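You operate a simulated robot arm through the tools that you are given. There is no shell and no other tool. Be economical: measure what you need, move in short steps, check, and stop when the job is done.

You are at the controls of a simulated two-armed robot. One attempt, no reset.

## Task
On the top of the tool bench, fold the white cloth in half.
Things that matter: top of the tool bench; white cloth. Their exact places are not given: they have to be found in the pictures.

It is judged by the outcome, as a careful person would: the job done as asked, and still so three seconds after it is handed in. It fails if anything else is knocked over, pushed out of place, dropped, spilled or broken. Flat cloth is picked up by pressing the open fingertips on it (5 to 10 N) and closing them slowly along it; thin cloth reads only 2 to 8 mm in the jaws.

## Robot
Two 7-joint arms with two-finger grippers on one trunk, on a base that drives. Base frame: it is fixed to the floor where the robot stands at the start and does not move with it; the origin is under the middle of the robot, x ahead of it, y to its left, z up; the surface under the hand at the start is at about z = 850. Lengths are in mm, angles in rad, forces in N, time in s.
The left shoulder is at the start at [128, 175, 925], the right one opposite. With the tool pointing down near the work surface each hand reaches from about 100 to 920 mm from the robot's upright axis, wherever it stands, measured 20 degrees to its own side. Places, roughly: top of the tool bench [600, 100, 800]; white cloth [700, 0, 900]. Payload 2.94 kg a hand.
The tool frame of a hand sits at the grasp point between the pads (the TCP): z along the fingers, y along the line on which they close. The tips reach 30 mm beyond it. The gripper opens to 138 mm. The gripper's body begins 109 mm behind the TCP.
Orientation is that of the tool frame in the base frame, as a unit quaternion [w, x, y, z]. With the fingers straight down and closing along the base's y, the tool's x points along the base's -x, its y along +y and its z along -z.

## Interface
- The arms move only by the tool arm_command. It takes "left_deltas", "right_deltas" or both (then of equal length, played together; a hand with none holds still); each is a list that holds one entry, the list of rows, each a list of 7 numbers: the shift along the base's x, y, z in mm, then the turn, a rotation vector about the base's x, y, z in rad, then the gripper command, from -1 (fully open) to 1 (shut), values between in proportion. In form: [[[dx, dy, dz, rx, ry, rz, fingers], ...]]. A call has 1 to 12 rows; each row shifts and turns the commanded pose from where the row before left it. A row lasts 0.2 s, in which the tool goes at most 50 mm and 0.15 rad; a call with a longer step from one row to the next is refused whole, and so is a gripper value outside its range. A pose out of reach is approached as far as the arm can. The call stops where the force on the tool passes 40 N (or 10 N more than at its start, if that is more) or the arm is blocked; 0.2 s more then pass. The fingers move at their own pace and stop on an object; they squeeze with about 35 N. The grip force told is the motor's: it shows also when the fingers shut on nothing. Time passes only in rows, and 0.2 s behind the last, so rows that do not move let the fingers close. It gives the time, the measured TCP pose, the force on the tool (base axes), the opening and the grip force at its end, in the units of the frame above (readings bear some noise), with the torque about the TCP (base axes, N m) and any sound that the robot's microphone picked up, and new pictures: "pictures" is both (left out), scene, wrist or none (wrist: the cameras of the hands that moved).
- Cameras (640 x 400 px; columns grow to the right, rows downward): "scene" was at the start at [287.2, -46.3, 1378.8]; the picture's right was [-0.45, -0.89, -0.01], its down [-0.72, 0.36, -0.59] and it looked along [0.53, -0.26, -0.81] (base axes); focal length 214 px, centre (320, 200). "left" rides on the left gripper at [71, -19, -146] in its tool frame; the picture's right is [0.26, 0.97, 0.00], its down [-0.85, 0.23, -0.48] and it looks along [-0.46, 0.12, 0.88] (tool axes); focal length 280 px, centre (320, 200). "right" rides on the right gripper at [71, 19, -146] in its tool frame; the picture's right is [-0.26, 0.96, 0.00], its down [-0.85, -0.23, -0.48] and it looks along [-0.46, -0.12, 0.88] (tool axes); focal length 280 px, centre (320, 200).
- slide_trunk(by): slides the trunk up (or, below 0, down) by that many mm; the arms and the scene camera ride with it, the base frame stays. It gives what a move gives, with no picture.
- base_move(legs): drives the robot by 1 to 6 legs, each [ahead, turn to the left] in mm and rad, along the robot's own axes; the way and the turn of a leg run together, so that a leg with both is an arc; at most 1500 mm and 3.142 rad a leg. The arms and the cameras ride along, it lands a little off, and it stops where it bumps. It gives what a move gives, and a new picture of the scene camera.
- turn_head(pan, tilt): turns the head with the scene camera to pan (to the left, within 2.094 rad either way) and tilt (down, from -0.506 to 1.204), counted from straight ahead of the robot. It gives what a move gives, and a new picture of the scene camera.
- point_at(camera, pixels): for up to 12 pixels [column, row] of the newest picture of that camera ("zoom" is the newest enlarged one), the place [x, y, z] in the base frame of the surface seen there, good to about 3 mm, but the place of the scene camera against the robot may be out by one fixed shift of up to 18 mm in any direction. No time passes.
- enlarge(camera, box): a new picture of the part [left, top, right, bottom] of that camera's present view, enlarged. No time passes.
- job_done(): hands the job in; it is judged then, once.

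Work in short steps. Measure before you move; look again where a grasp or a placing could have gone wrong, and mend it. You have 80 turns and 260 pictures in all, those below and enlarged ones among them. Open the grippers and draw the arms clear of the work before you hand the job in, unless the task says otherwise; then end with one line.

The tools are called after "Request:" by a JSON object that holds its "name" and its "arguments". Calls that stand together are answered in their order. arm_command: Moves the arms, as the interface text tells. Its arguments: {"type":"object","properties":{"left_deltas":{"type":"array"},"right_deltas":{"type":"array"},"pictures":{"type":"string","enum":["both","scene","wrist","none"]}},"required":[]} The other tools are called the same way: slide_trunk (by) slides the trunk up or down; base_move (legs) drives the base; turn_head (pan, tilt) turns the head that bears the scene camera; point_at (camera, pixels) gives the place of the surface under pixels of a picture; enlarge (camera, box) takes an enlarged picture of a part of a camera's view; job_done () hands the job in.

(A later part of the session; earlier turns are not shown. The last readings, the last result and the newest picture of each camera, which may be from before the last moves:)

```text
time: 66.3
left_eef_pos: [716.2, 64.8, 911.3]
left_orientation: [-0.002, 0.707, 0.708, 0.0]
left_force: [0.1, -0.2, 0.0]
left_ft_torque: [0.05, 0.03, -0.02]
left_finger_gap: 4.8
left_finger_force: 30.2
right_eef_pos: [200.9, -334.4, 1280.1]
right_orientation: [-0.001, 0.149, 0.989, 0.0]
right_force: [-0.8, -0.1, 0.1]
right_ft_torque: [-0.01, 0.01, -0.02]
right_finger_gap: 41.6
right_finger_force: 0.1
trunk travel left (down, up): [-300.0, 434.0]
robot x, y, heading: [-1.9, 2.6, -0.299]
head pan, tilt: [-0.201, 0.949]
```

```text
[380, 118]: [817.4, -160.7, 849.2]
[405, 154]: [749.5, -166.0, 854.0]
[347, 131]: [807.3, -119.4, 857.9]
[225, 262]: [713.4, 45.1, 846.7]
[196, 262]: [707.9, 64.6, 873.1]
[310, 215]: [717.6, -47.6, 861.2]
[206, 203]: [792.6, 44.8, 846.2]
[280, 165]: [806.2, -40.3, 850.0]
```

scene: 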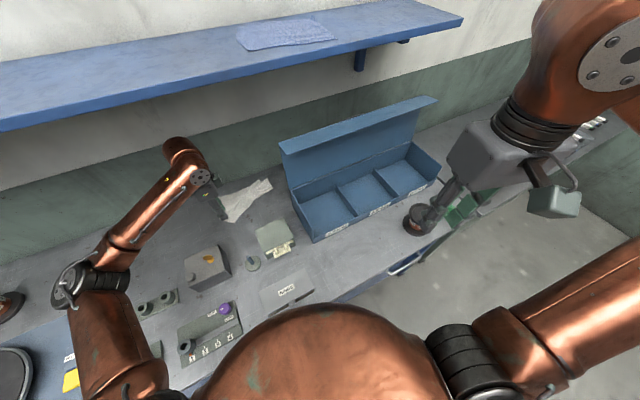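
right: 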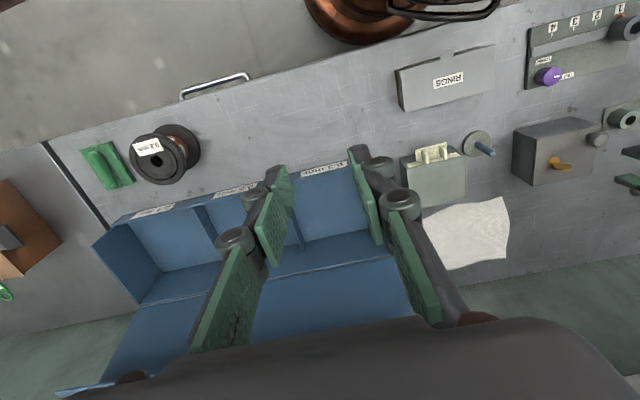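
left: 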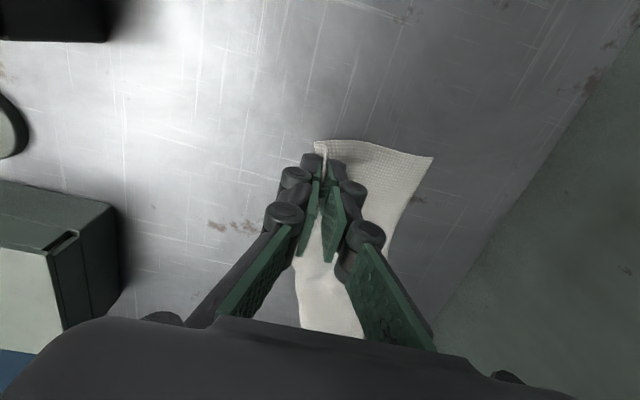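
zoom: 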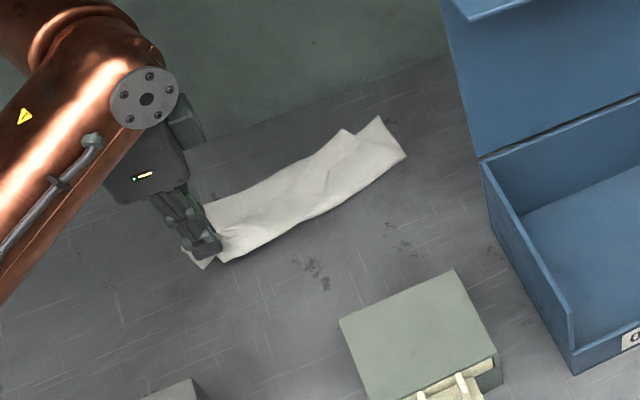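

FL is at (798,85), so the target TCP is about (775,68). I carry the corner there in a low arc, lower, and release slowly.

Request:
{"name": "arm_command", "arguments": {"left_deltas": [[[12, 1, 8, 0, 0, 0, 1], [16, 1, 2, 0, 0, 0, 1], [14, 1, -8, 0, 0, 0, 1], [12, 0, -12, 0, 0, 0, 1], [5, 0, -8, 0, 0, 0, 1], [0, 0, -6, 0, 0, 0, 1], [0, 0, 0, 0, 0, 0, 1]]]}}

Request:
{"name": "enlarge", "arguments": {"camera": "scene", "box": [190, 150, 310, 250]}}

```text
time: 67.9
left_eef_pos: [775.6, 67.7, 887.0]
left_orientation: [-0.002, 0.706, 0.708, 0.0]
left_force: [-0.4, 0.5, 0.5]
left_ft_torque: [0.01, 0.06, 0.02]
left_finger_gap: 4.0
left_finger_force: 30.3
right_eef_pos: [199.8, -334.6, 1280.3]
right_orientation: [-0.002, 0.149, 0.989, 0.0]
right_force: [0.4, -0.5, -0.5]
right_ft_torque: [-0.02, 0.0, 0.01]
right_finger_gap: 41.3
right_finger_force: 0.0
trunk travel left (down, up): [-300.0, 434.0]
robot x, y, heading: [1.4, -2.4, -0.297]
head pan, tilt: [-0.201, 0.949]
```

scene: 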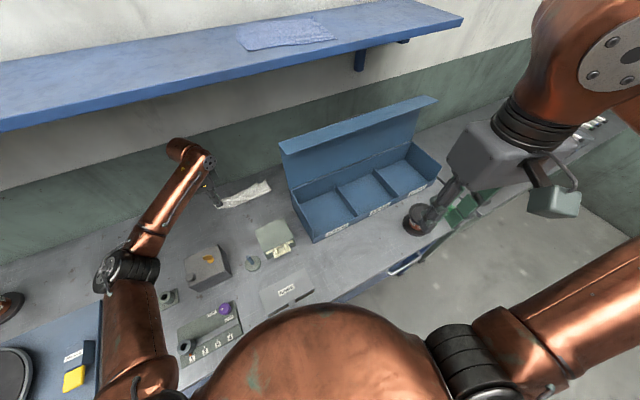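
left: 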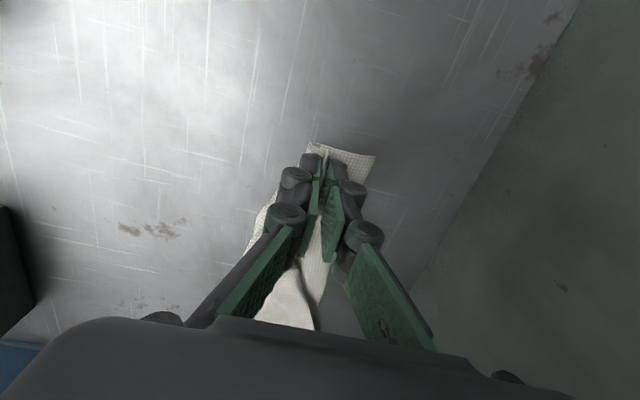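

```text
4.00 times, centred on (250, 200) of scene
```

zoom: 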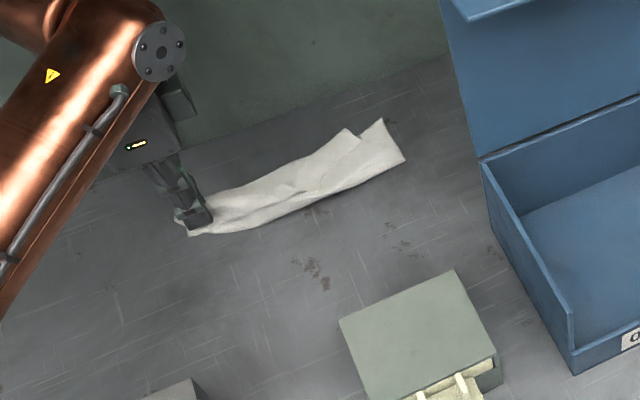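

Folded shape is forming. I lower 3 mm, open slowly and rise.

Request:
{"name": "arm_command", "arguments": {"left_deltas": [[[2, 0, -3, 0, 0, 0, 1], [0, 0, 0, 0, 0, 0, 0.93], [0, 0, 0, 0, 0, 0, 0.86], [0, 0, 0, 0, 0, 0, 0.79], [0, 0, 0, 0, 0, 0, 0.72], [0, 0, 0, 0, 0, 0, 0.72], [0, 0, 15, 0, 0, 0, 0.72], [0, 0, 30, 0, 0, 0, 0.72], [0, 0, 40, 0, 0, 0, 0.72], [0, 20, 20, 0, 0, 0, 0.72], [0, 0, 0, 0, 0, 0, 0.72]]]}}

Request:
{"name": "enlarge", "arguments": {"camera": "scene", "box": [190, 150, 310, 250]}}

Request:
{"name": "enlarge", "arguments": {"camera": "left", "box": [200, 100, 440, 340]}}

```text
time: 70.3
left_eef_pos: [777.7, 86.1, 989.6]
left_orientation: [-0.001, 0.706, 0.708, 0.0]
left_force: [0.2, -0.6, -0.3]
left_ft_torque: [0.01, -0.01, 0.01]
left_finger_gap: 19.4
left_finger_force: 0.1
right_eef_pos: [200.6, -334.6, 1279.6]
right_orientation: [-0.001, 0.148, 0.989, 0.0]
right_force: [-0.1, 0.4, 0.2]
right_ft_torque: [0.04, 0.04, 0.0]
right_finger_gap: 41.6
right_finger_force: 0.0
trunk travel left (down, up): [-300.0, 434.0]
robot x, y, heading: [-1.0, 1.5, -0.297]
head pan, tilt: [-0.201, 0.949]
```

scene: 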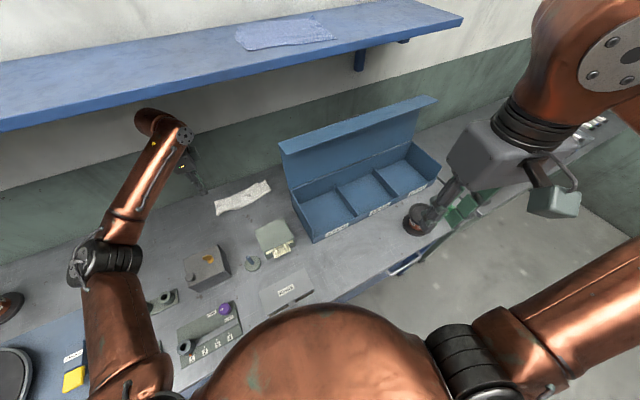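
left: 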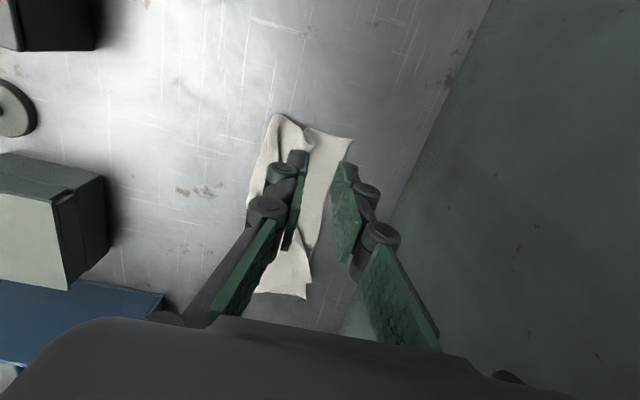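

```text
4.00 times, centred on (250, 200) of scene
```

zoom: 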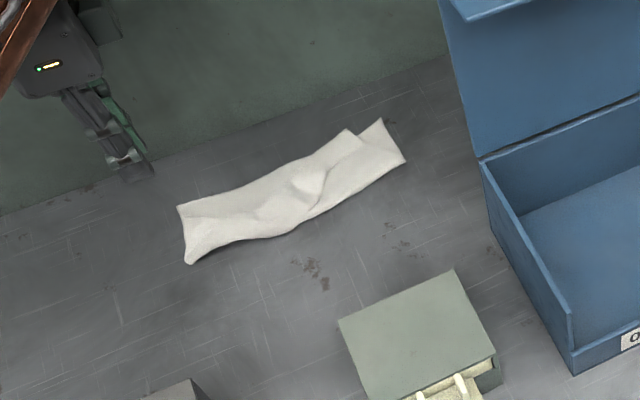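

```text
1.67 times, centred on (320, 220) of left
```

zoom: 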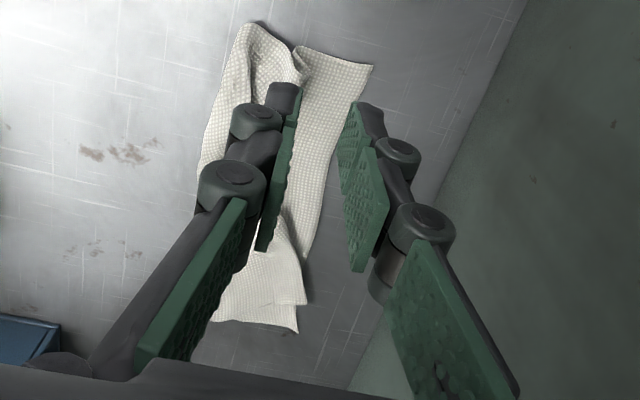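

The strip is formed but the left end of the top layer is crumpled. I move the hand aside for a clear wrist view.

Request:
{"name": "arm_command", "arguments": {"left_deltas": [[[-15, 40, 10, 0, 0, 0, 0.565], [-15, 40, 10, 0, 0, 0, 0.565], [-15, 20, 0, 0, 0, 0, 0.565], [0, 0, 0, 0, 0, 0, 0.565]]], "pictures": "wrist"}}

Request:
{"name": "enlarge", "arguments": {"camera": "left", "box": [220, 160, 420, 360]}}

Request:
{"name": "enlarge", "arguments": {"camera": "scene", "box": [205, 165, 285, 225]}}

```text
time: 71.3
left_eef_pos: [731.9, 187.5, 1010.2]
left_orientation: [-0.001, 0.706, 0.708, 0.001]
left_force: [0.7, 0.1, -0.2]
left_ft_torque: [0.05, 0.02, 0.01]
left_finger_gap: 30.2
left_finger_force: 0.0
right_eef_pos: [201.5, -334.3, 1279.1]
right_orientation: [-0.001, 0.148, 0.989, 0.0]
right_force: [0.8, -0.4, -0.5]
right_ft_torque: [0.03, 0.02, -0.03]
right_finger_gap: 41.6
right_finger_force: 0.1
trunk travel left (down, up): [-300.0, 434.0]
robot x, y, heading: [0.8, 0.7, -0.296]
head pan, tilt: [-0.201, 0.949]
```

left: 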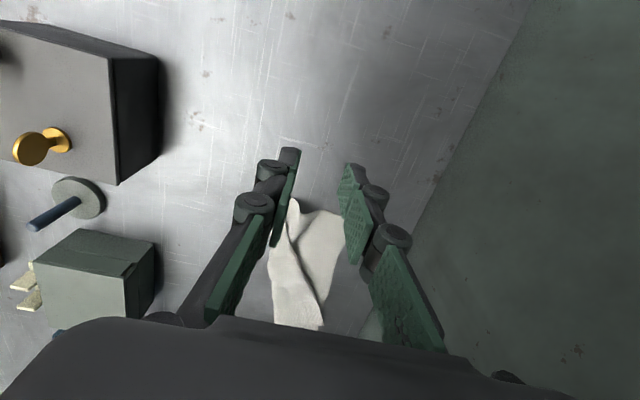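

```text
2.00 times, centred on (320, 260) of left
```

zoom: 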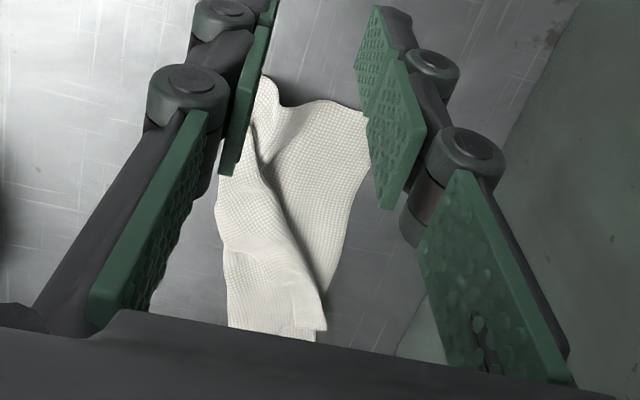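

```text
6.67 times, centred on (245, 195) of scene
```

zoom: 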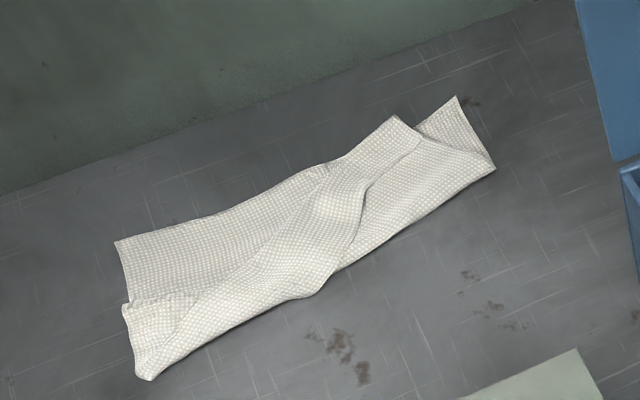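

Now the shape is clear: the top layer's NL corner lies at zoom (128,305), still short of FL at (115,242); its edge runs to (200,293) and (325,168). I measure.

Request:
{"name": "point_at", "arguments": {"camera": "zoom", "pixels": [[118, 244], [128, 306], [148, 378], [200, 296], [322, 172], [395, 119], [456, 99], [492, 168], [165, 320], [320, 295], [270, 235], [420, 142]]}}

Request:
{"name": "point_at", "arguments": {"camera": "left", "pixels": [[341, 215], [305, 212], [293, 203], [325, 323], [270, 265]]}}

```text
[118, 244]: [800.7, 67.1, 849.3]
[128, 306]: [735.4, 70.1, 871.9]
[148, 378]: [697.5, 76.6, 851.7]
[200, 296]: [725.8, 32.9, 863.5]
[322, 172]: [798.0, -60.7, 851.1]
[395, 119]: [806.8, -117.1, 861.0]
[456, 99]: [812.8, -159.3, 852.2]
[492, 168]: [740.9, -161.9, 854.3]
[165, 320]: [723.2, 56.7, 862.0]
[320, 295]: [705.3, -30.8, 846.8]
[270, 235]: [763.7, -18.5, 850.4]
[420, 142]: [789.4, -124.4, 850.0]
```

```text
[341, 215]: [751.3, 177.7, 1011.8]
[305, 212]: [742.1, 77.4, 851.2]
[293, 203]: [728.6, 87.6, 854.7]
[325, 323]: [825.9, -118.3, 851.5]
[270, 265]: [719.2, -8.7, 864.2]
```

I need to know whether the NL tail is tucked under or lies on top; I open the fingers wide for an unobstructed wrist view.

Request:
{"name": "arm_command", "arguments": {"left_deltas": [[[0, -15, -10, 0, 0, 0, -0.4], [0, -15, -10, 0, 0, 0, -0.4], [0, 0, 0, 0, 0, 0, -0.4], [0, 0, 0, 0, 0, 0, -0.4]]], "pictures": "wrist"}}

Request:
{"name": "enlarge", "arguments": {"camera": "left", "box": [250, 150, 390, 290]}}

Request:
{"name": "enlarge", "arguments": {"camera": "scene", "box": [208, 180, 248, 215]}}

```text
time: 72.3
left_eef_pos: [732.3, 157.5, 989.0]
left_orientation: [-0.001, 0.707, 0.708, 0.0]
left_force: [-0.5, 0.3, -0.3]
left_ft_torque: [-0.01, 0.01, 0.01]
left_finger_gap: 96.6
left_finger_force: 0.1
right_eef_pos: [200.0, -334.9, 1280.6]
right_orientation: [-0.001, 0.148, 0.989, 0.0]
right_force: [0.3, 0.4, -0.2]
right_ft_torque: [0.02, 0.0, 0.01]
right_finger_gap: 41.5
right_finger_force: 0.2
trunk travel left (down, up): [-300.0, 434.0]
robot x, y, heading: [-0.5, 1.9, -0.299]
head pan, tilt: [-0.201, 0.949]
```

left: 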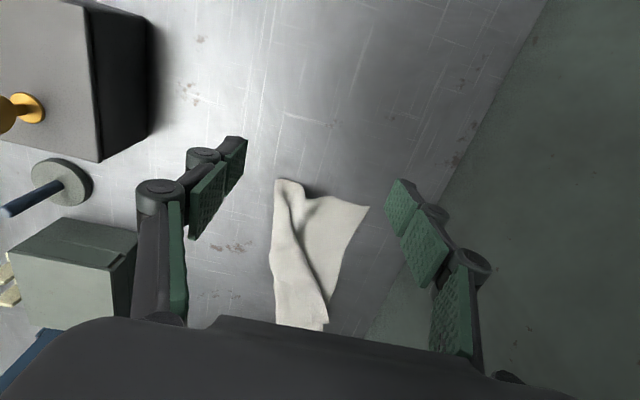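

```text
2.86 times, centred on (320, 220) of left
```

zoom: 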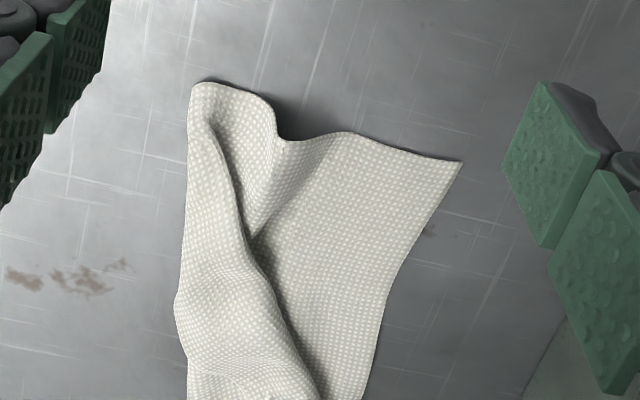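

```text
11.43 times, centred on (228, 198) of scene
```

zoom: 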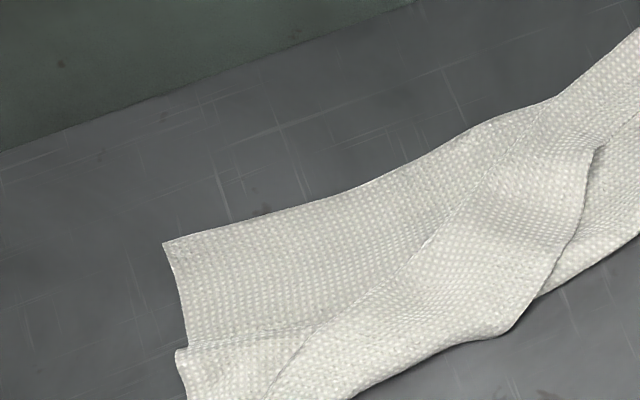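

The wrist view shows the NL corner at zoom (195,85), lying near x≈705, with a wrinkle ridge at (270,105) between it and FL; the near edge runs from it along (210,120)–(250,240)–(320,390). I measure these.

Request:
{"name": "point_at", "arguments": {"camera": "left", "pixels": [[277, 181], [281, 190], [285, 205], [295, 230], [301, 187], [276, 200], [274, 220], [290, 188], [308, 200], [368, 206], [320, 300]]}}

Request:
{"name": "enlarge", "arguments": {"camera": "left", "box": [260, 165, 330, 235]}}

```text
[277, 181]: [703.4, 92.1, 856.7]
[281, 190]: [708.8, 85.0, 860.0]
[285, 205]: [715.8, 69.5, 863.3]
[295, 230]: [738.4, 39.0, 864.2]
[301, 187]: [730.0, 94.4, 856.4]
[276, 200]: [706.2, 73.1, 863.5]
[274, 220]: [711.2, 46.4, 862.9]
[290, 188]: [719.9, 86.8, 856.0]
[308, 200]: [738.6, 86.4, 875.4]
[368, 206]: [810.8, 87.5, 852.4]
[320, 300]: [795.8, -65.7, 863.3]
```

```text
5.71 times, centred on (295, 200) of left
```

zoom: 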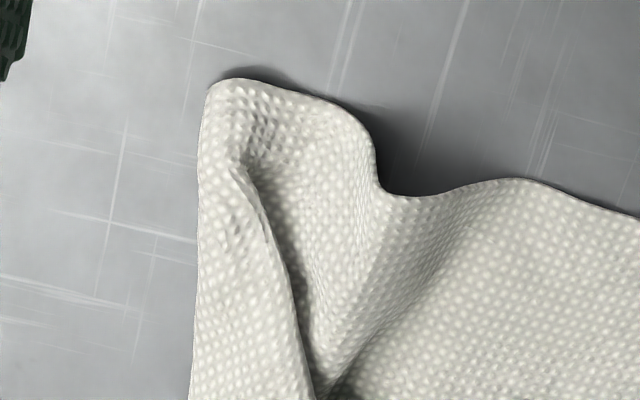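

The NL corner and a small hem lie at about (708,85). I'll pinch that hem (near finger just outside the fold at x≈695, far finger at ≈729) and carry it over to FL.

Request:
{"name": "arm_command", "arguments": {"left_deltas": [[[-10, -42, 0, 0, 0, 0, 0.5], [-10, -40, -20, 0, 0, 0, 0.5], [0, 0, -40, 0, 0, 0, 0.5], [0, 0, -34, 0, 0, 0, 0.5], [0, 0, -8, 0, 0, 0, 0.5], [0, 0, 0, 0, 0, 0, 0.5]]], "pictures": "wrist"}}

```text
time: 73.7
left_eef_pos: [712.5, 75.0, 887.8]
left_orientation: [-0.001, 0.707, 0.708, 0.0]
left_force: [-0.3, 0.6, 0.0]
left_ft_torque: [-0.03, 0.0, -0.01]
left_finger_gap: 34.6
left_finger_force: 0.0
right_eef_pos: [200.6, -334.8, 1278.8]
right_orientation: [-0.001, 0.148, 0.989, 0.0]
right_force: [-0.2, 0.3, -0.9]
right_ft_torque: [0.0, 0.02, -0.01]
right_finger_gap: 41.4
right_finger_force: 0.0
trunk travel left (down, up): [-300.0, 434.0]
robot x, y, heading: [0.9, 0.2, -0.298]
head pan, tilt: [-0.201, 0.949]
```

left: 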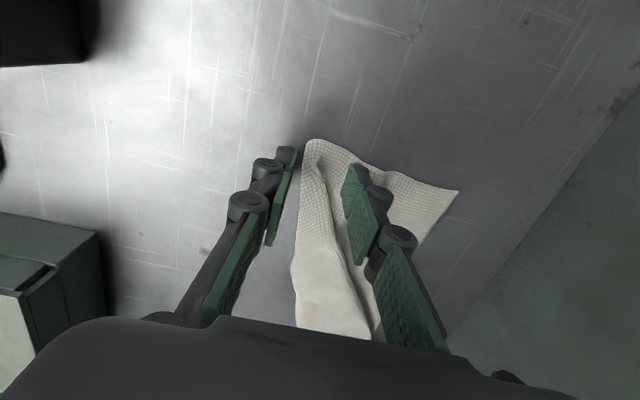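

The near finger is just outside the cloth and the far one over the dip before the ridge. I press lightly and close.

Request:
{"name": "arm_command", "arguments": {"left_deltas": [[[0, 0, -4, 0, 0, 0, 0.5], [0, 0, -2, 0, 0, 0, 0.5], [0, 0, 0, 0, 0, 0, 0.56], [0, 0, 0, 0, 0, 0, 0.63], [0, 0, 0, 0, 0, 0, 0.7], [0, 0, 0, 0, 0, 0, 0.77], [0, 0, 0, 0, 0, 0, 0.84], [0, 0, 0, 0, 0, 0, 0.91], [0, 0, 0, 0, 0, 0, 0.97], [0, 0, 0, 0, 0, 0, 1], [0, 0, 0, 0, 0, 0, 1]]], "pictures": "wrist"}}

```text
time: 76.1
left_eef_pos: [712.9, 75.6, 880.0]
left_orientation: [0.0, 0.707, 0.707, 0.0]
left_force: [-1.0, -0.5, -0.1]
left_ft_torque: [0.03, 0.03, 0.02]
left_finger_gap: 5.9
left_finger_force: 33.9
right_eef_pos: [200.5, -334.4, 1280.8]
right_orientation: [-0.001, 0.149, 0.989, 0.001]
right_force: [-0.7, 0.3, 0.2]
right_ft_torque: [0.02, 0.02, 0.0]
right_finger_gap: 41.2
right_finger_force: 0.1
trunk travel left (down, up): [-300.0, 434.0]
robot x, y, heading: [-0.1, -1.2, -0.299]
head pan, tilt: [-0.201, 0.949]
```

left: 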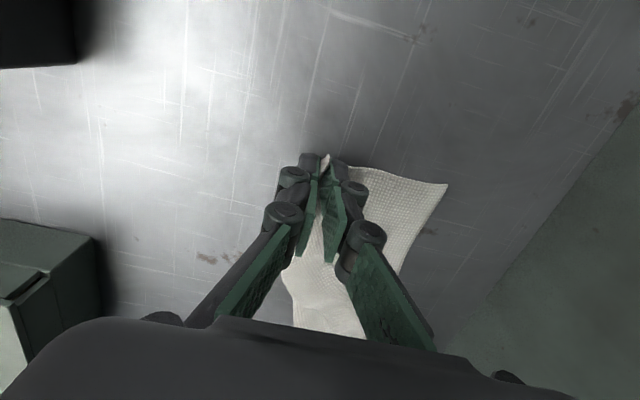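

Held at 5.9 mm. I lift 45 mm and look.

Request:
{"name": "arm_command", "arguments": {"left_deltas": [[[4, 0, 15, 0, 0, 0, 1], [5, 0, 15, 0, 0, 0, 1], [6, 0, 15, 0, 0, 0, 1], [0, 0, 0, 0, 0, 0, 1]]], "pictures": "wrist"}}

Request:
{"name": "enlarge", "arguments": {"camera": "scene", "box": [205, 165, 285, 225]}}

Request:
{"name": "enlarge", "arguments": {"camera": "left", "box": [250, 120, 450, 260]}}

```text
time: 77.1
left_eef_pos: [728.8, 73.9, 926.3]
left_orientation: [-0.001, 0.707, 0.708, 0.0]
left_force: [0.8, 0.2, -0.7]
left_ft_torque: [0.02, -0.03, -0.01]
left_finger_gap: 6.1
left_finger_force: 31.4
right_eef_pos: [199.9, -333.6, 1280.6]
right_orientation: [-0.001, 0.149, 0.989, 0.0]
right_force: [0.5, -0.2, -0.1]
right_ft_torque: [0.01, 0.02, 0.04]
right_finger_gap: 41.2
right_finger_force: 0.0
trunk travel left (down, up): [-300.0, 434.0]
robot x, y, heading: [-3.6, 2.4, -0.3]
head pan, tilt: [-0.201, 0.949]
```

left: 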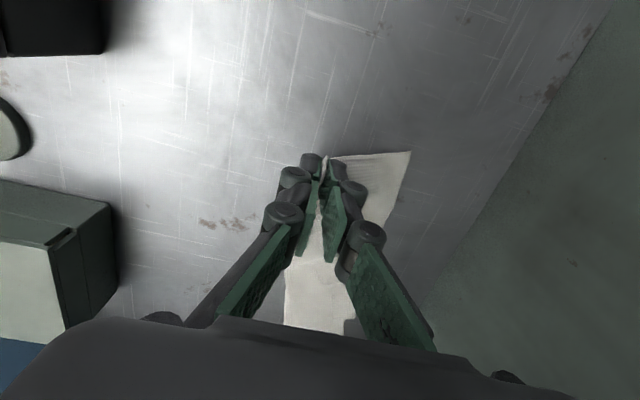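

```text
6.67 times, centred on (245, 195) of scene
```

zoom: 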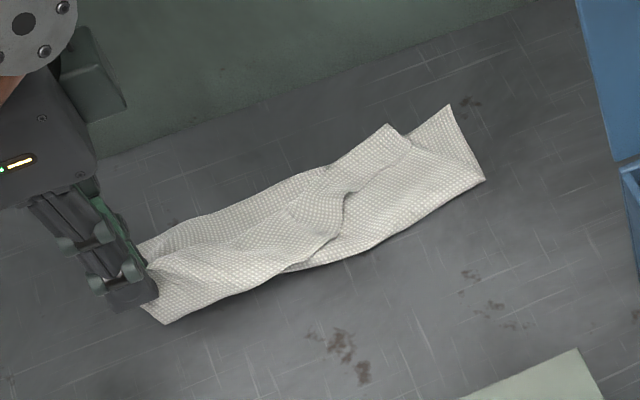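

```text
2.86 times, centred on (350, 190) of left
```

zoom: 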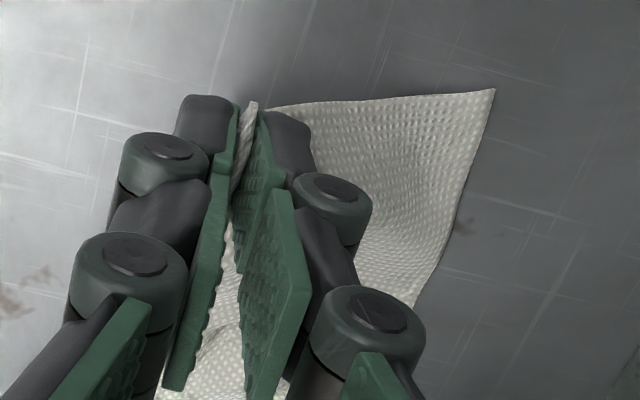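

A flap hangs at scene-zoom (162,318) on the near side; I check its height and that of FL.

Request:
{"name": "point_at", "arguments": {"camera": "zoom", "pixels": [[162, 318], [175, 295], [150, 290], [160, 262], [220, 300], [260, 240], [390, 127], [450, 107], [300, 262]]}}

Request:
{"name": "point_at", "arguments": {"camera": "left", "pixels": [[408, 154], [340, 160], [323, 160], [300, 270]]}}

```text
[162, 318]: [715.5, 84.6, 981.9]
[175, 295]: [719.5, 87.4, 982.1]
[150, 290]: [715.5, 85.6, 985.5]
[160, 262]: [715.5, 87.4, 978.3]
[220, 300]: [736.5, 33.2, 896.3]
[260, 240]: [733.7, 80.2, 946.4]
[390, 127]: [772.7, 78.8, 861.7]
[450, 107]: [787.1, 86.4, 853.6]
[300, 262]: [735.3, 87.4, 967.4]
```

```text
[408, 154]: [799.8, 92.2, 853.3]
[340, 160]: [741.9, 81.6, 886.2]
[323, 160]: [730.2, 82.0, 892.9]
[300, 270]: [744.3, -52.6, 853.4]
```

Request:
{"name": "point_at", "arguments": {"camera": "scene", "pixels": [[221.5, 212.5], [224, 208], [230, 209], [255, 184.5], [265, 181], [269, 192], [240, 204], [250, 200], [228, 201]]}}

```text
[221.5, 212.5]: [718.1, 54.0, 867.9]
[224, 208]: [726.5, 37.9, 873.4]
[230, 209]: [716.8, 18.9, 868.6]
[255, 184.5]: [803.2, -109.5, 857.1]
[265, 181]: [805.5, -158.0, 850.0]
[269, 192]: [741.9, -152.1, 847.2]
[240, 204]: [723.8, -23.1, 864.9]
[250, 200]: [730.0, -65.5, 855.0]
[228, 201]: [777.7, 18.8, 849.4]
```

The tail beyond the pads is ~25 mm, too long to flip forward on its own. I lay the corner back to the near side flat, so I can regrip right at its edge.

Request:
{"name": "arm_command", "arguments": {"left_deltas": [[[-8, 0, -4, 0, 0, 0, 1], [-10, -2, -8, 0, 0, 0, 1], [-12, -3, -10, 0, 0, 0, 1], [-10, -3, -12, 0, 0, 0, 1], [-4, -2, -8, 0, 0, 0, 1], [0, 0, -2, 0, 0, 0, 0.9], [0, 0, 0, 0, 0, 0, 0.8], [0, 0, 0, 0, 0, 0, 0.7], [0, 0, 0, 0, 0, 0, 0.6], [0, 0, 20, 0, 0, 0, 0.6], [0, 30, 40, 0, 0, 0, 0.2], [0, 40, 30, 0, 0, 0, -0.4]]], "pictures": "none"}}

Request:
{"name": "arm_command", "arguments": {"left_deltas": [[[20, 10, 0, 0, 0, 0, -0.4], [0, 0, 0, 0, 0, 0, -0.4], [0, 0, 0, 0, 0, 0, -0.4]]], "pictures": "wrist"}}

Request:
{"name": "enlarge", "arguments": {"camera": "scene", "box": [205, 165, 285, 225]}}

Request:
{"name": "enlarge", "arguments": {"camera": "left", "box": [240, 130, 420, 310]}}

```text
time: 79.7
left_eef_pos: [684.4, 135.2, 972.8]
left_orientation: [-0.001, 0.707, 0.708, -0.001]
left_force: [0.2, -0.1, -0.4]
left_ft_torque: [-0.03, -0.01, 0.03]
left_finger_gap: 78.6
left_finger_force: 0.1
right_eef_pos: [200.8, -334.6, 1280.8]
right_orientation: [0.0, 0.149, 0.989, 0.0]
right_force: [-0.1, 1.0, 0.4]
right_ft_torque: [-0.04, -0.03, 0.0]
right_finger_gap: 41.4
right_finger_force: 0.1
trunk travel left (down, up): [-300.0, 434.0]
robot x, y, heading: [0.6, 0.5, -0.302]
head pan, tilt: [-0.201, 0.949]
```

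```text
time: 80.5
left_eef_pos: [703.2, 144.1, 971.6]
left_orientation: [-0.001, 0.707, 0.708, -0.001]
left_force: [0.3, -0.7, -0.4]
left_ft_torque: [0.02, 0.02, -0.02]
left_finger_gap: 96.7
left_finger_force: 0.0
right_eef_pos: [199.6, -334.4, 1280.5]
right_orientation: [-0.001, 0.149, 0.989, 0.0]
right_force: [-0.9, 0.0, 0.1]
right_ft_torque: [0.03, 0.01, -0.01]
right_finger_gap: 41.3
right_finger_force: 0.2
trunk travel left (down, up): [-300.0, 434.0]
robot x, y, heading: [1.8, -1.9, -0.299]
head pan, tilt: [-0.201, 0.949]
```

left: 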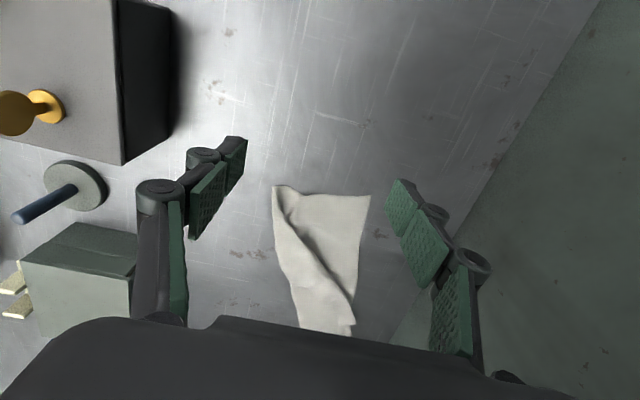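

```text
6.67 times, centred on (245, 195) of scene
```

zoom: 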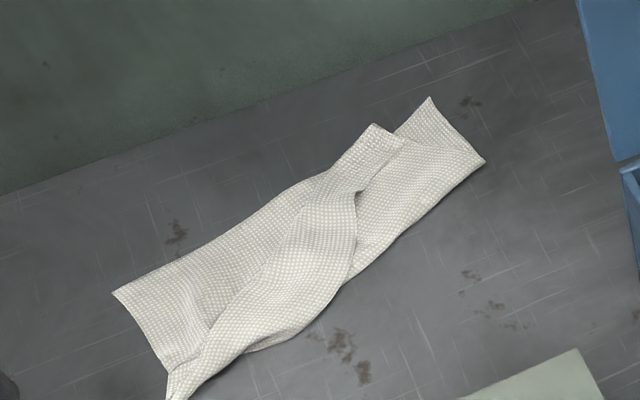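

```text
2.22 times, centred on (330, 220) of left
```

zoom: 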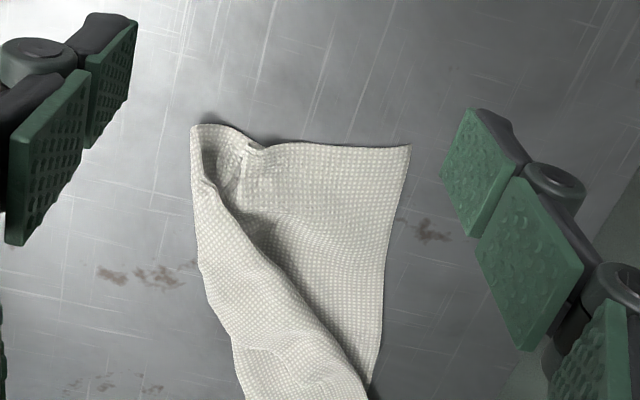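

I zoom in tightly on the NL corner region.

Request:
{"name": "enlarge", "arguments": {"camera": "left", "box": [262, 175, 322, 225]}}

Request:
{"name": "point_at", "arguments": {"camera": "zoom", "pixels": [[100, 130], [180, 180], [320, 185], [250, 220], [150, 300], [180, 260], [400, 190], [240, 170], [300, 260], [90, 250]]}}

```text
8.00 times, centred on (292, 200) of left
```

zoom: 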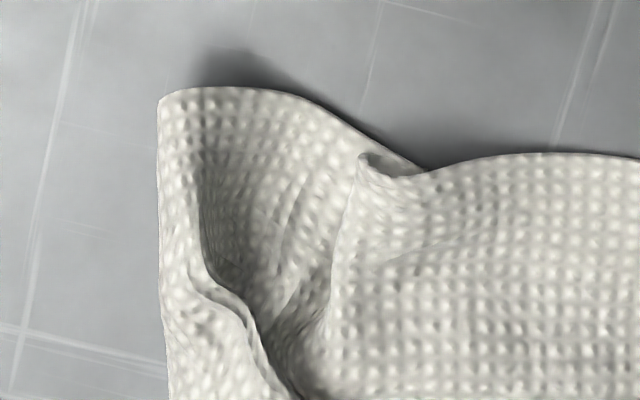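

```text
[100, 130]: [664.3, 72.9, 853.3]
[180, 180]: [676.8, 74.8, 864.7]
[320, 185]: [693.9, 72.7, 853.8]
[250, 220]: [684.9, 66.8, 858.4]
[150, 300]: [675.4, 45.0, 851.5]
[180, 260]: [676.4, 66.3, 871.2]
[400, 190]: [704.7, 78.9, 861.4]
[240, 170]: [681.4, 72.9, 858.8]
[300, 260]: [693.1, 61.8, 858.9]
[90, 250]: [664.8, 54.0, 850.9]
```

The near hem at the NL corner is standing up like a small wall at x≈674 (edge at z≈868). That's ideal: I straddle it at (677,67) and pinch without pressing.

Request:
{"name": "arm_command", "arguments": {"left_deltas": [[[-13, -38, 0, 0, 0, 0, 0.5], [-13, -39, 0, 0, 0, 0, 0.5], [0, 0, -40, 0, 0, 0, 0.5], [0, 0, -35, 0, 0, 0, 0.5], [0, 0, -12, 0, 0, 0, 0.5], [0, 0, 0, 0, 0, 0, 0.5]]], "pictures": "wrist"}}

Request:
{"name": "enlarge", "arguments": {"camera": "left", "box": [260, 120, 400, 240]}}

```text
time: 81.9
left_eef_pos: [678.4, 68.9, 882.5]
left_orientation: [-0.002, 0.707, 0.707, -0.001]
left_force: [0.0, -0.9, 0.4]
left_ft_torque: [0.0, -0.02, 0.0]
left_finger_gap: 34.4
left_finger_force: 0.2
right_eef_pos: [199.3, -334.3, 1280.0]
right_orientation: [-0.001, 0.149, 0.989, 0.0]
right_force: [0.3, -0.1, -0.9]
right_ft_torque: [0.02, 0.01, -0.02]
right_finger_gap: 41.4
right_finger_force: 0.1
trunk travel left (down, up): [-300.0, 434.0]
robot x, y, heading: [3.9, -0.9, -0.301]
head pan, tilt: [-0.201, 0.949]
```

left: 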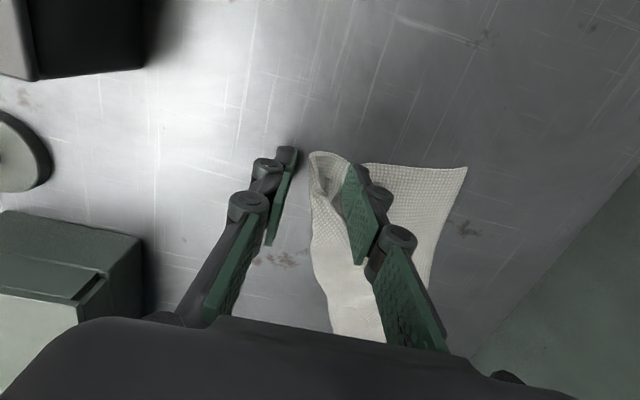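

```text
3.33 times, centred on (330, 180) of left
```

zoom: 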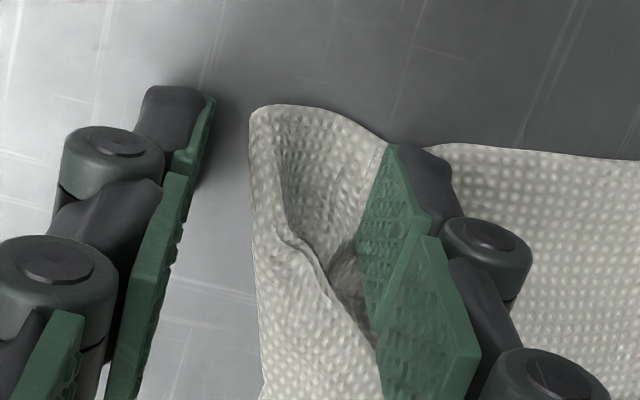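

The far finger sits inside the pocket behind the hem, the near one outside: I close on it and lift slightly.

Request:
{"name": "arm_command", "arguments": {"left_deltas": [[[0, 0, 0, 0, 0, 0, 0.6], [0, 0, 0, 0, 0, 0, 0.7], [0, 0, 0, 0, 0, 0, 0.8], [0, 0, 0, 0, 0, 0, 0.9], [0, 0, 0, 0, 0, 0, 1], [0, 0, 0, 0, 0, 0, 1], [0, 0, 0, 0, 0, 0, 1], [3, 0, 12, 0, 0, 0, 1], [5, 0, 15, 0, 0, 0, 1], [8, 0, 15, 0, 0, 0, 1], [0, 0, 0, 0, 0, 0, 1]]], "pictures": "wrist"}}

Request:
{"name": "enlarge", "arguments": {"camera": "left", "box": [250, 120, 450, 260]}}

Request:
{"name": "enlarge", "arguments": {"camera": "scene", "box": [200, 165, 280, 225]}}

```text
time: 84.3
left_eef_pos: [692.8, 68.1, 925.7]
left_orientation: [-0.002, 0.706, 0.708, -0.001]
left_force: [-0.1, -0.6, 0.5]
left_ft_torque: [0.02, -0.07, 0.01]
left_finger_gap: 6.0
left_finger_force: 30.3
right_eef_pos: [200.8, -335.6, 1279.0]
right_orientation: [-0.001, 0.149, 0.989, 0.0]
right_force: [-0.3, 0.1, 0.1]
right_ft_torque: [0.03, 0.01, 0.01]
right_finger_gap: 41.3
right_finger_force: 0.0
trunk travel left (down, up): [-300.0, 434.0]
robot x, y, heading: [2.7, -3.6, -0.303]
head pan, tilt: [-0.201, 0.949]
```

left: 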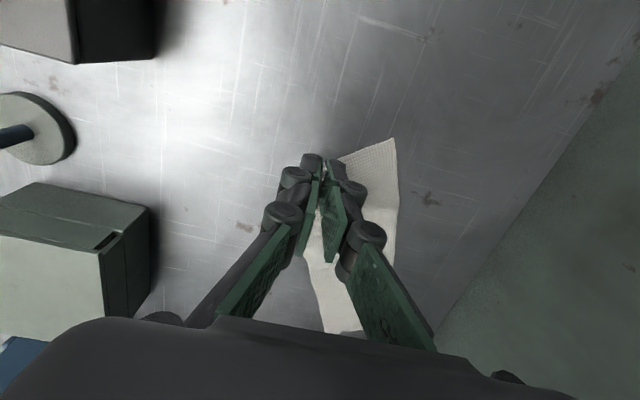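

```text
2.86 times, centred on (350, 190) of left
```

zoom: 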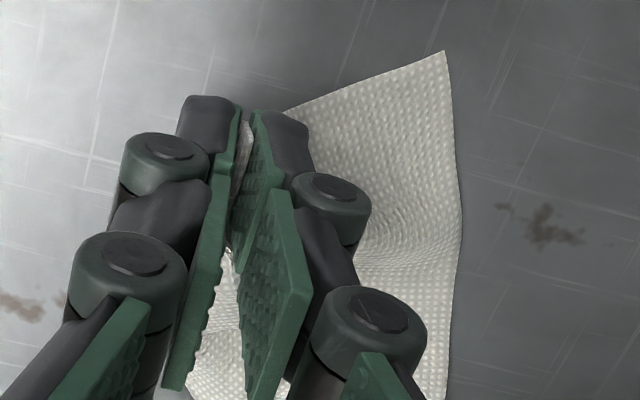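

```text
6.67 times, centred on (240, 195) of scene
```

zoom: 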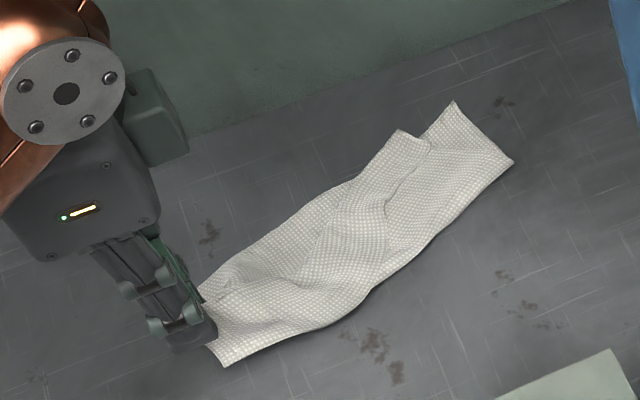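

Request:
{"name": "point_at", "arguments": {"camera": "zoom", "pixels": [[225, 357], [250, 345], [320, 322], [222, 335], [205, 295], [230, 285], [405, 135], [455, 106], [508, 162], [300, 290], [280, 240]]}}

Request:
{"name": "point_at", "arguments": {"camera": "left", "pixels": [[394, 141], [345, 160], [398, 185], [388, 250]]}}

```text
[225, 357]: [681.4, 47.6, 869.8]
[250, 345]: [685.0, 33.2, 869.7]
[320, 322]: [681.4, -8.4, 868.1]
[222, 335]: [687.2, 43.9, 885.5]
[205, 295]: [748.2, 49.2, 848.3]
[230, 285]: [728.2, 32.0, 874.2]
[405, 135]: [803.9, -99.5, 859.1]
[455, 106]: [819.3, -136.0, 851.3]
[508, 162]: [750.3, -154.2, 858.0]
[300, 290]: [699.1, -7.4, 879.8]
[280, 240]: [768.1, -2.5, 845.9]
```

```text
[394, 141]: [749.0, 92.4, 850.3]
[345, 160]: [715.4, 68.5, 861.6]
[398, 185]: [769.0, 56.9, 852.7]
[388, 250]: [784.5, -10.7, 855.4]
```

FL has been drawn to (749,92) and the pads hold several layers, so this end needs flattening first. I set it down a bit nearer the robot and open wide while lightly touching, to spread the folds outward.

Request:
{"name": "arm_command", "arguments": {"left_deltas": [[[-10, 3, -12, 0, 0, 0, 1], [-10, 3, -15, 0, 0, 0, 1], [-5, 2, -12, 0, 0, 0, 1], [0, 0, -4, 0, 0, 0, 0.85], [0, 0, -2, 0, 0, 0, 0.7], [0, 0, 0, 0, 0, 0, 0.5], [0, 0, 0, 0, 0, 0, 0.3], [0, 0, 0, 0, 0, 0, 0.1], [0, 0, 20, 0, 0, 0, 0.0], [0, 35, 40, 0, 0, 0, -0.2], [0, 40, 30, 0, 0, 0, -0.4], [0, 0, 0, 0, 0, 0, -0.4]]], "pictures": "wrist"}}

Request:
{"name": "enlarge", "arguments": {"camera": "left", "box": [240, 130, 420, 310]}}

Request:
{"name": "enlarge", "arguments": {"camera": "scene", "box": [200, 165, 280, 225]}}

```text
refused: row 10 steps farther than a row can; nothing moved
```

```text
2.22 times, centred on (330, 220) of left
```

zoom: 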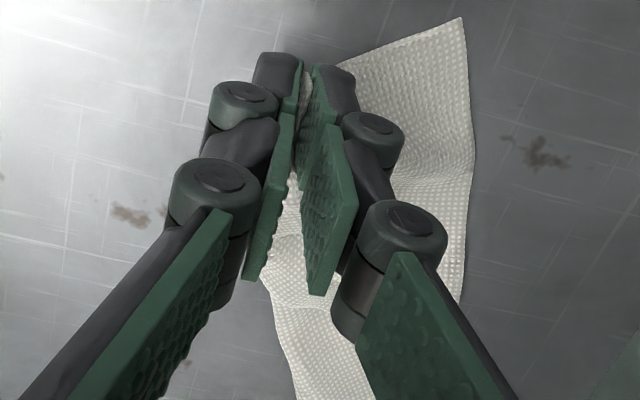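

```text
6.67 times, centred on (240, 195) of scene
```

zoom: 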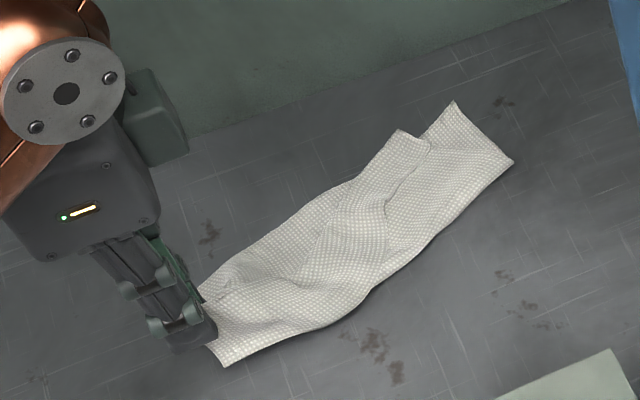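

Refused for a too-long row; same action with shorter steps.

Request:
{"name": "arm_command", "arguments": {"left_deltas": [[[-10, 3, -12, 0, 0, 0, 1], [-10, 3, -15, 0, 0, 0, 1], [-5, 2, -12, 0, 0, 0, 1], [0, 0, -4, 0, 0, 0, 0.85], [0, 0, -2, 0, 0, 0, 0.7], [0, 0, 0, 0, 0, 0, 0.5], [0, 0, 0, 0, 0, 0, 0.3], [0, 0, 0, 0, 0, 0, 0.1], [0, 0, 20, 0, 0, 0, 0.0], [0, 25, 40, 0, 0, 0, -0.2], [0, 40, 25, 0, 0, 0, -0.4], [0, 0, 0, 0, 0, 0, -0.4]]], "pictures": "wrist"}}

Request:
{"name": "enlarge", "arguments": {"camera": "left", "box": [240, 130, 420, 310]}}

Request:
{"name": "enlarge", "arguments": {"camera": "scene", "box": [200, 165, 280, 225]}}

```text
time: 86.9
left_eef_pos: [668.8, 140.4, 966.2]
left_orientation: [-0.002, 0.707, 0.707, 0.0]
left_force: [0.2, 1.0, -0.6]
left_ft_torque: [-0.01, 0.01, 0.0]
left_finger_gap: 96.6
left_finger_force: 0.1
right_eef_pos: [200.5, -336.4, 1279.4]
right_orientation: [-0.001, 0.149, 0.989, 0.001]
right_force: [0.0, 0.0, 0.0]
right_ft_torque: [0.01, -0.03, 0.0]
right_finger_gap: 41.4
right_finger_force: 0.1
trunk travel left (down, up): [-300.0, 434.0]
robot x, y, heading: [3.8, -1.3, -0.298]
head pan, tilt: [-0.201, 0.949]
```

left: 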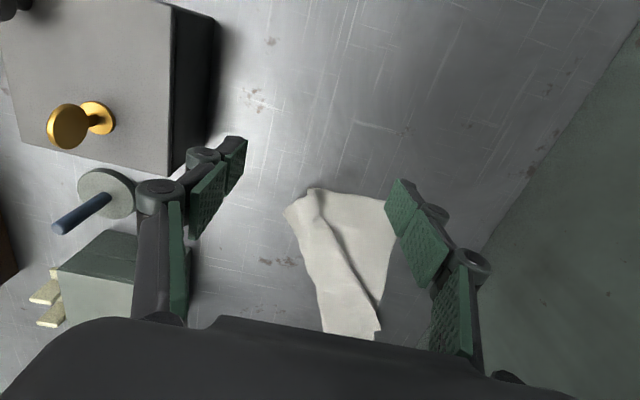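

```text
2.22 times, centred on (330, 220) of left
```

zoom: 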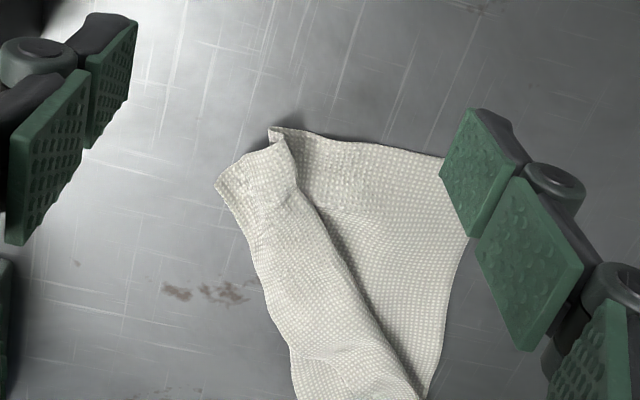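

```text
6.67 times, centred on (240, 195) of scene
```

zoom: 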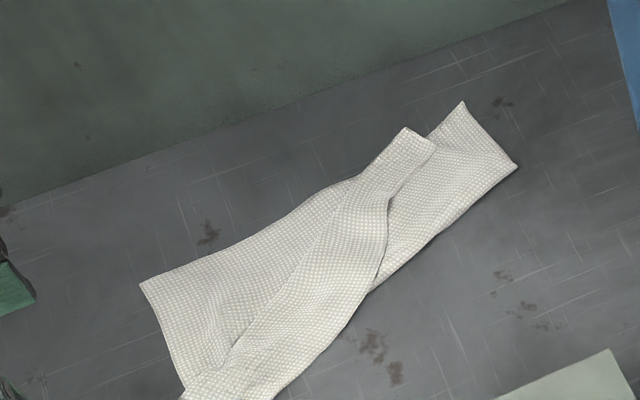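

Much better: the left end is now folded cleanly with the flap on top, its NL corner at wrist-zoom (285,140) pointing toward FL (440,160) — so its edge already leads. I measure to pinch the flap near its edge and pull it on to FL.

Request:
{"name": "point_at", "arguments": {"camera": "left", "pixels": [[312, 196], [285, 210], [320, 214], [334, 237], [383, 202], [303, 208], [308, 225], [302, 240], [318, 192], [350, 220], [375, 325]]}}

Request:
{"name": "enlarge", "arguments": {"camera": "left", "box": [275, 180, 345, 240]}}

```text
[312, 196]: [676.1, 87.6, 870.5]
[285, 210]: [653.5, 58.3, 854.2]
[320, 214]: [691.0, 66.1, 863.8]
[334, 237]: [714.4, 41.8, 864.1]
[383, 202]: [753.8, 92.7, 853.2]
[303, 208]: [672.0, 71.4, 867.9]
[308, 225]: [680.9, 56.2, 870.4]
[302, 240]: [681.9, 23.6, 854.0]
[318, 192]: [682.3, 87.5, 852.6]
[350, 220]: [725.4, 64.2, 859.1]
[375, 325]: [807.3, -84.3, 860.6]
```

```text
6.67 times, centred on (310, 210) of left
```

zoom: 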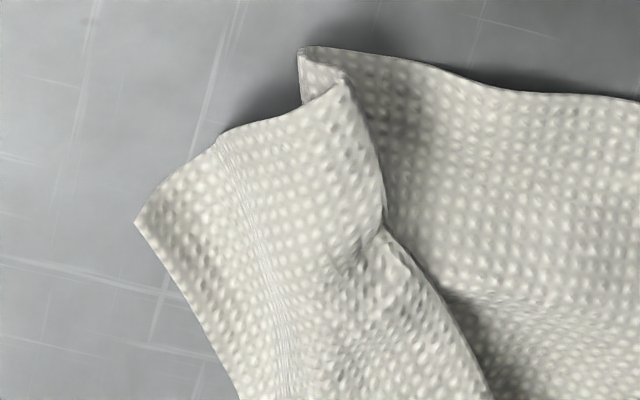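

Looking closely, the left end is a Z-fold: the true NL corner is at (653,58) on the bench and the crest (680,87) is just a toppled wrinkle. I'll grip near FL (≈(741,72)) and pull it toward +x to draw the Z-fold out.

Request:
{"name": "arm_command", "arguments": {"left_deltas": [[[36, -34, 0, 0, 0, 0, 0.565], [36, -34, 0, 0, 0, 0, 0.565], [0, 0, -40, 0, 0, 0, 0.565], [0, 0, -36, 0, 0, 0, 0.565], [0, 0, -5, 0, 0, 0, 0.565], [0, 0, -3, 0, 0, 0, 0.565], [0, 0, -1.5, 0, 0, 0, 0.565], [0, 0, 0, 0, 0, 0, 0.565]]], "pictures": "wrist"}}

```text
time: 88.7
left_eef_pos: [741.7, 73.9, 881.2]
left_orientation: [-0.001, 0.706, 0.708, 0.001]
left_force: [0.2, 0.8, 2.0]
left_ft_torque: [0.02, 0.0, 0.01]
left_finger_gap: 30.0
left_finger_force: 0.1
right_eef_pos: [200.4, -333.5, 1279.8]
right_orientation: [-0.001, 0.149, 0.989, 0.001]
right_force: [-0.7, 0.5, 0.3]
right_ft_torque: [0.0, -0.01, -0.02]
right_finger_gap: 41.3
right_finger_force: 0.0
trunk travel left (down, up): [-300.0, 434.0]
robot x, y, heading: [-0.5, -2.7, -0.294]
head pan, tilt: [-0.201, 0.949]
```

left: 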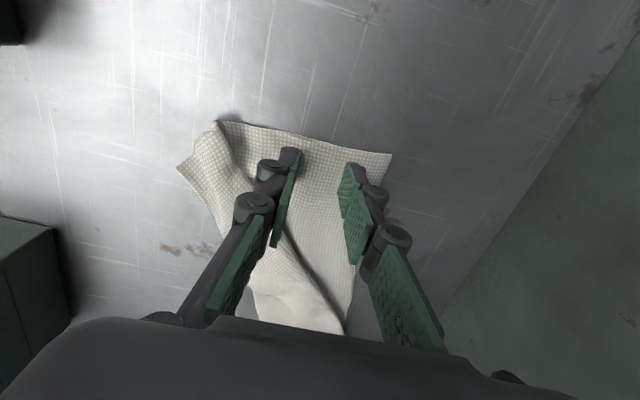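

Contact at 2 N; I press 1 mm more, close, and pull +x.

Request:
{"name": "arm_command", "arguments": {"left_deltas": [[[0, 0, -1.2, 0, 0, 0, 0.565], [0, 0, 0, 0, 0, 0, 0.65], [0, 0, 0, 0, 0, 0, 0.74], [0, 0, 0, 0, 0, 0, 0.83], [0, 0, 0, 0, 0, 0, 0.92], [0, 0, 0, 0, 0, 0, 1], [0, 0, 0, 0, 0, 0, 1], [10, 1, 4, 0, 0, 0, 1], [15, 2, 0, 0, 0, 0, 1], [15, 2, 0, 0, 0, 0, 1], [15, 2, 0, 0, 0, 0, 1], [10, 0, 0, 0, 0, 0, 1]]], "pictures": "wrist"}}

Request:
{"name": "enlarge", "arguments": {"camera": "scene", "box": [200, 165, 280, 225]}}

```text
time: 91.3
left_eef_pos: [806.4, 81.5, 883.6]
left_orientation: [-0.002, 0.706, 0.708, 0.001]
left_force: [1.3, 0.1, -2.5]
left_ft_torque: [0.04, -0.02, -0.03]
left_finger_gap: 1.6
left_finger_force: 27.2
right_eef_pos: [200.9, -335.2, 1280.2]
right_orientation: [-0.001, 0.149, 0.989, 0.0]
right_force: [-0.2, 0.2, -0.4]
right_ft_torque: [0.04, 0.0, -0.02]
right_finger_gap: 41.2
right_finger_force: 0.0
trunk travel left (down, up): [-300.0, 434.0]
robot x, y, heading: [-0.8, 1.1, -0.299]
head pan, tilt: [-0.201, 0.949]
```

left: 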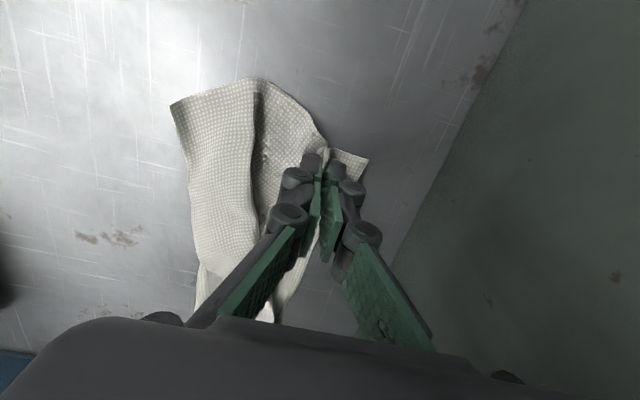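

```text
6.67 times, centred on (240, 195) of scene
5 turns are left
```

zoom: 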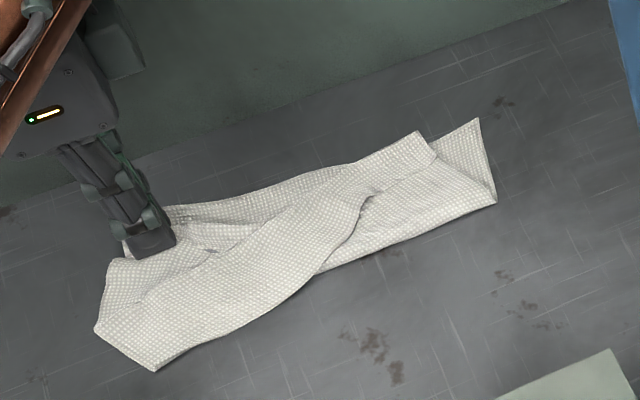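

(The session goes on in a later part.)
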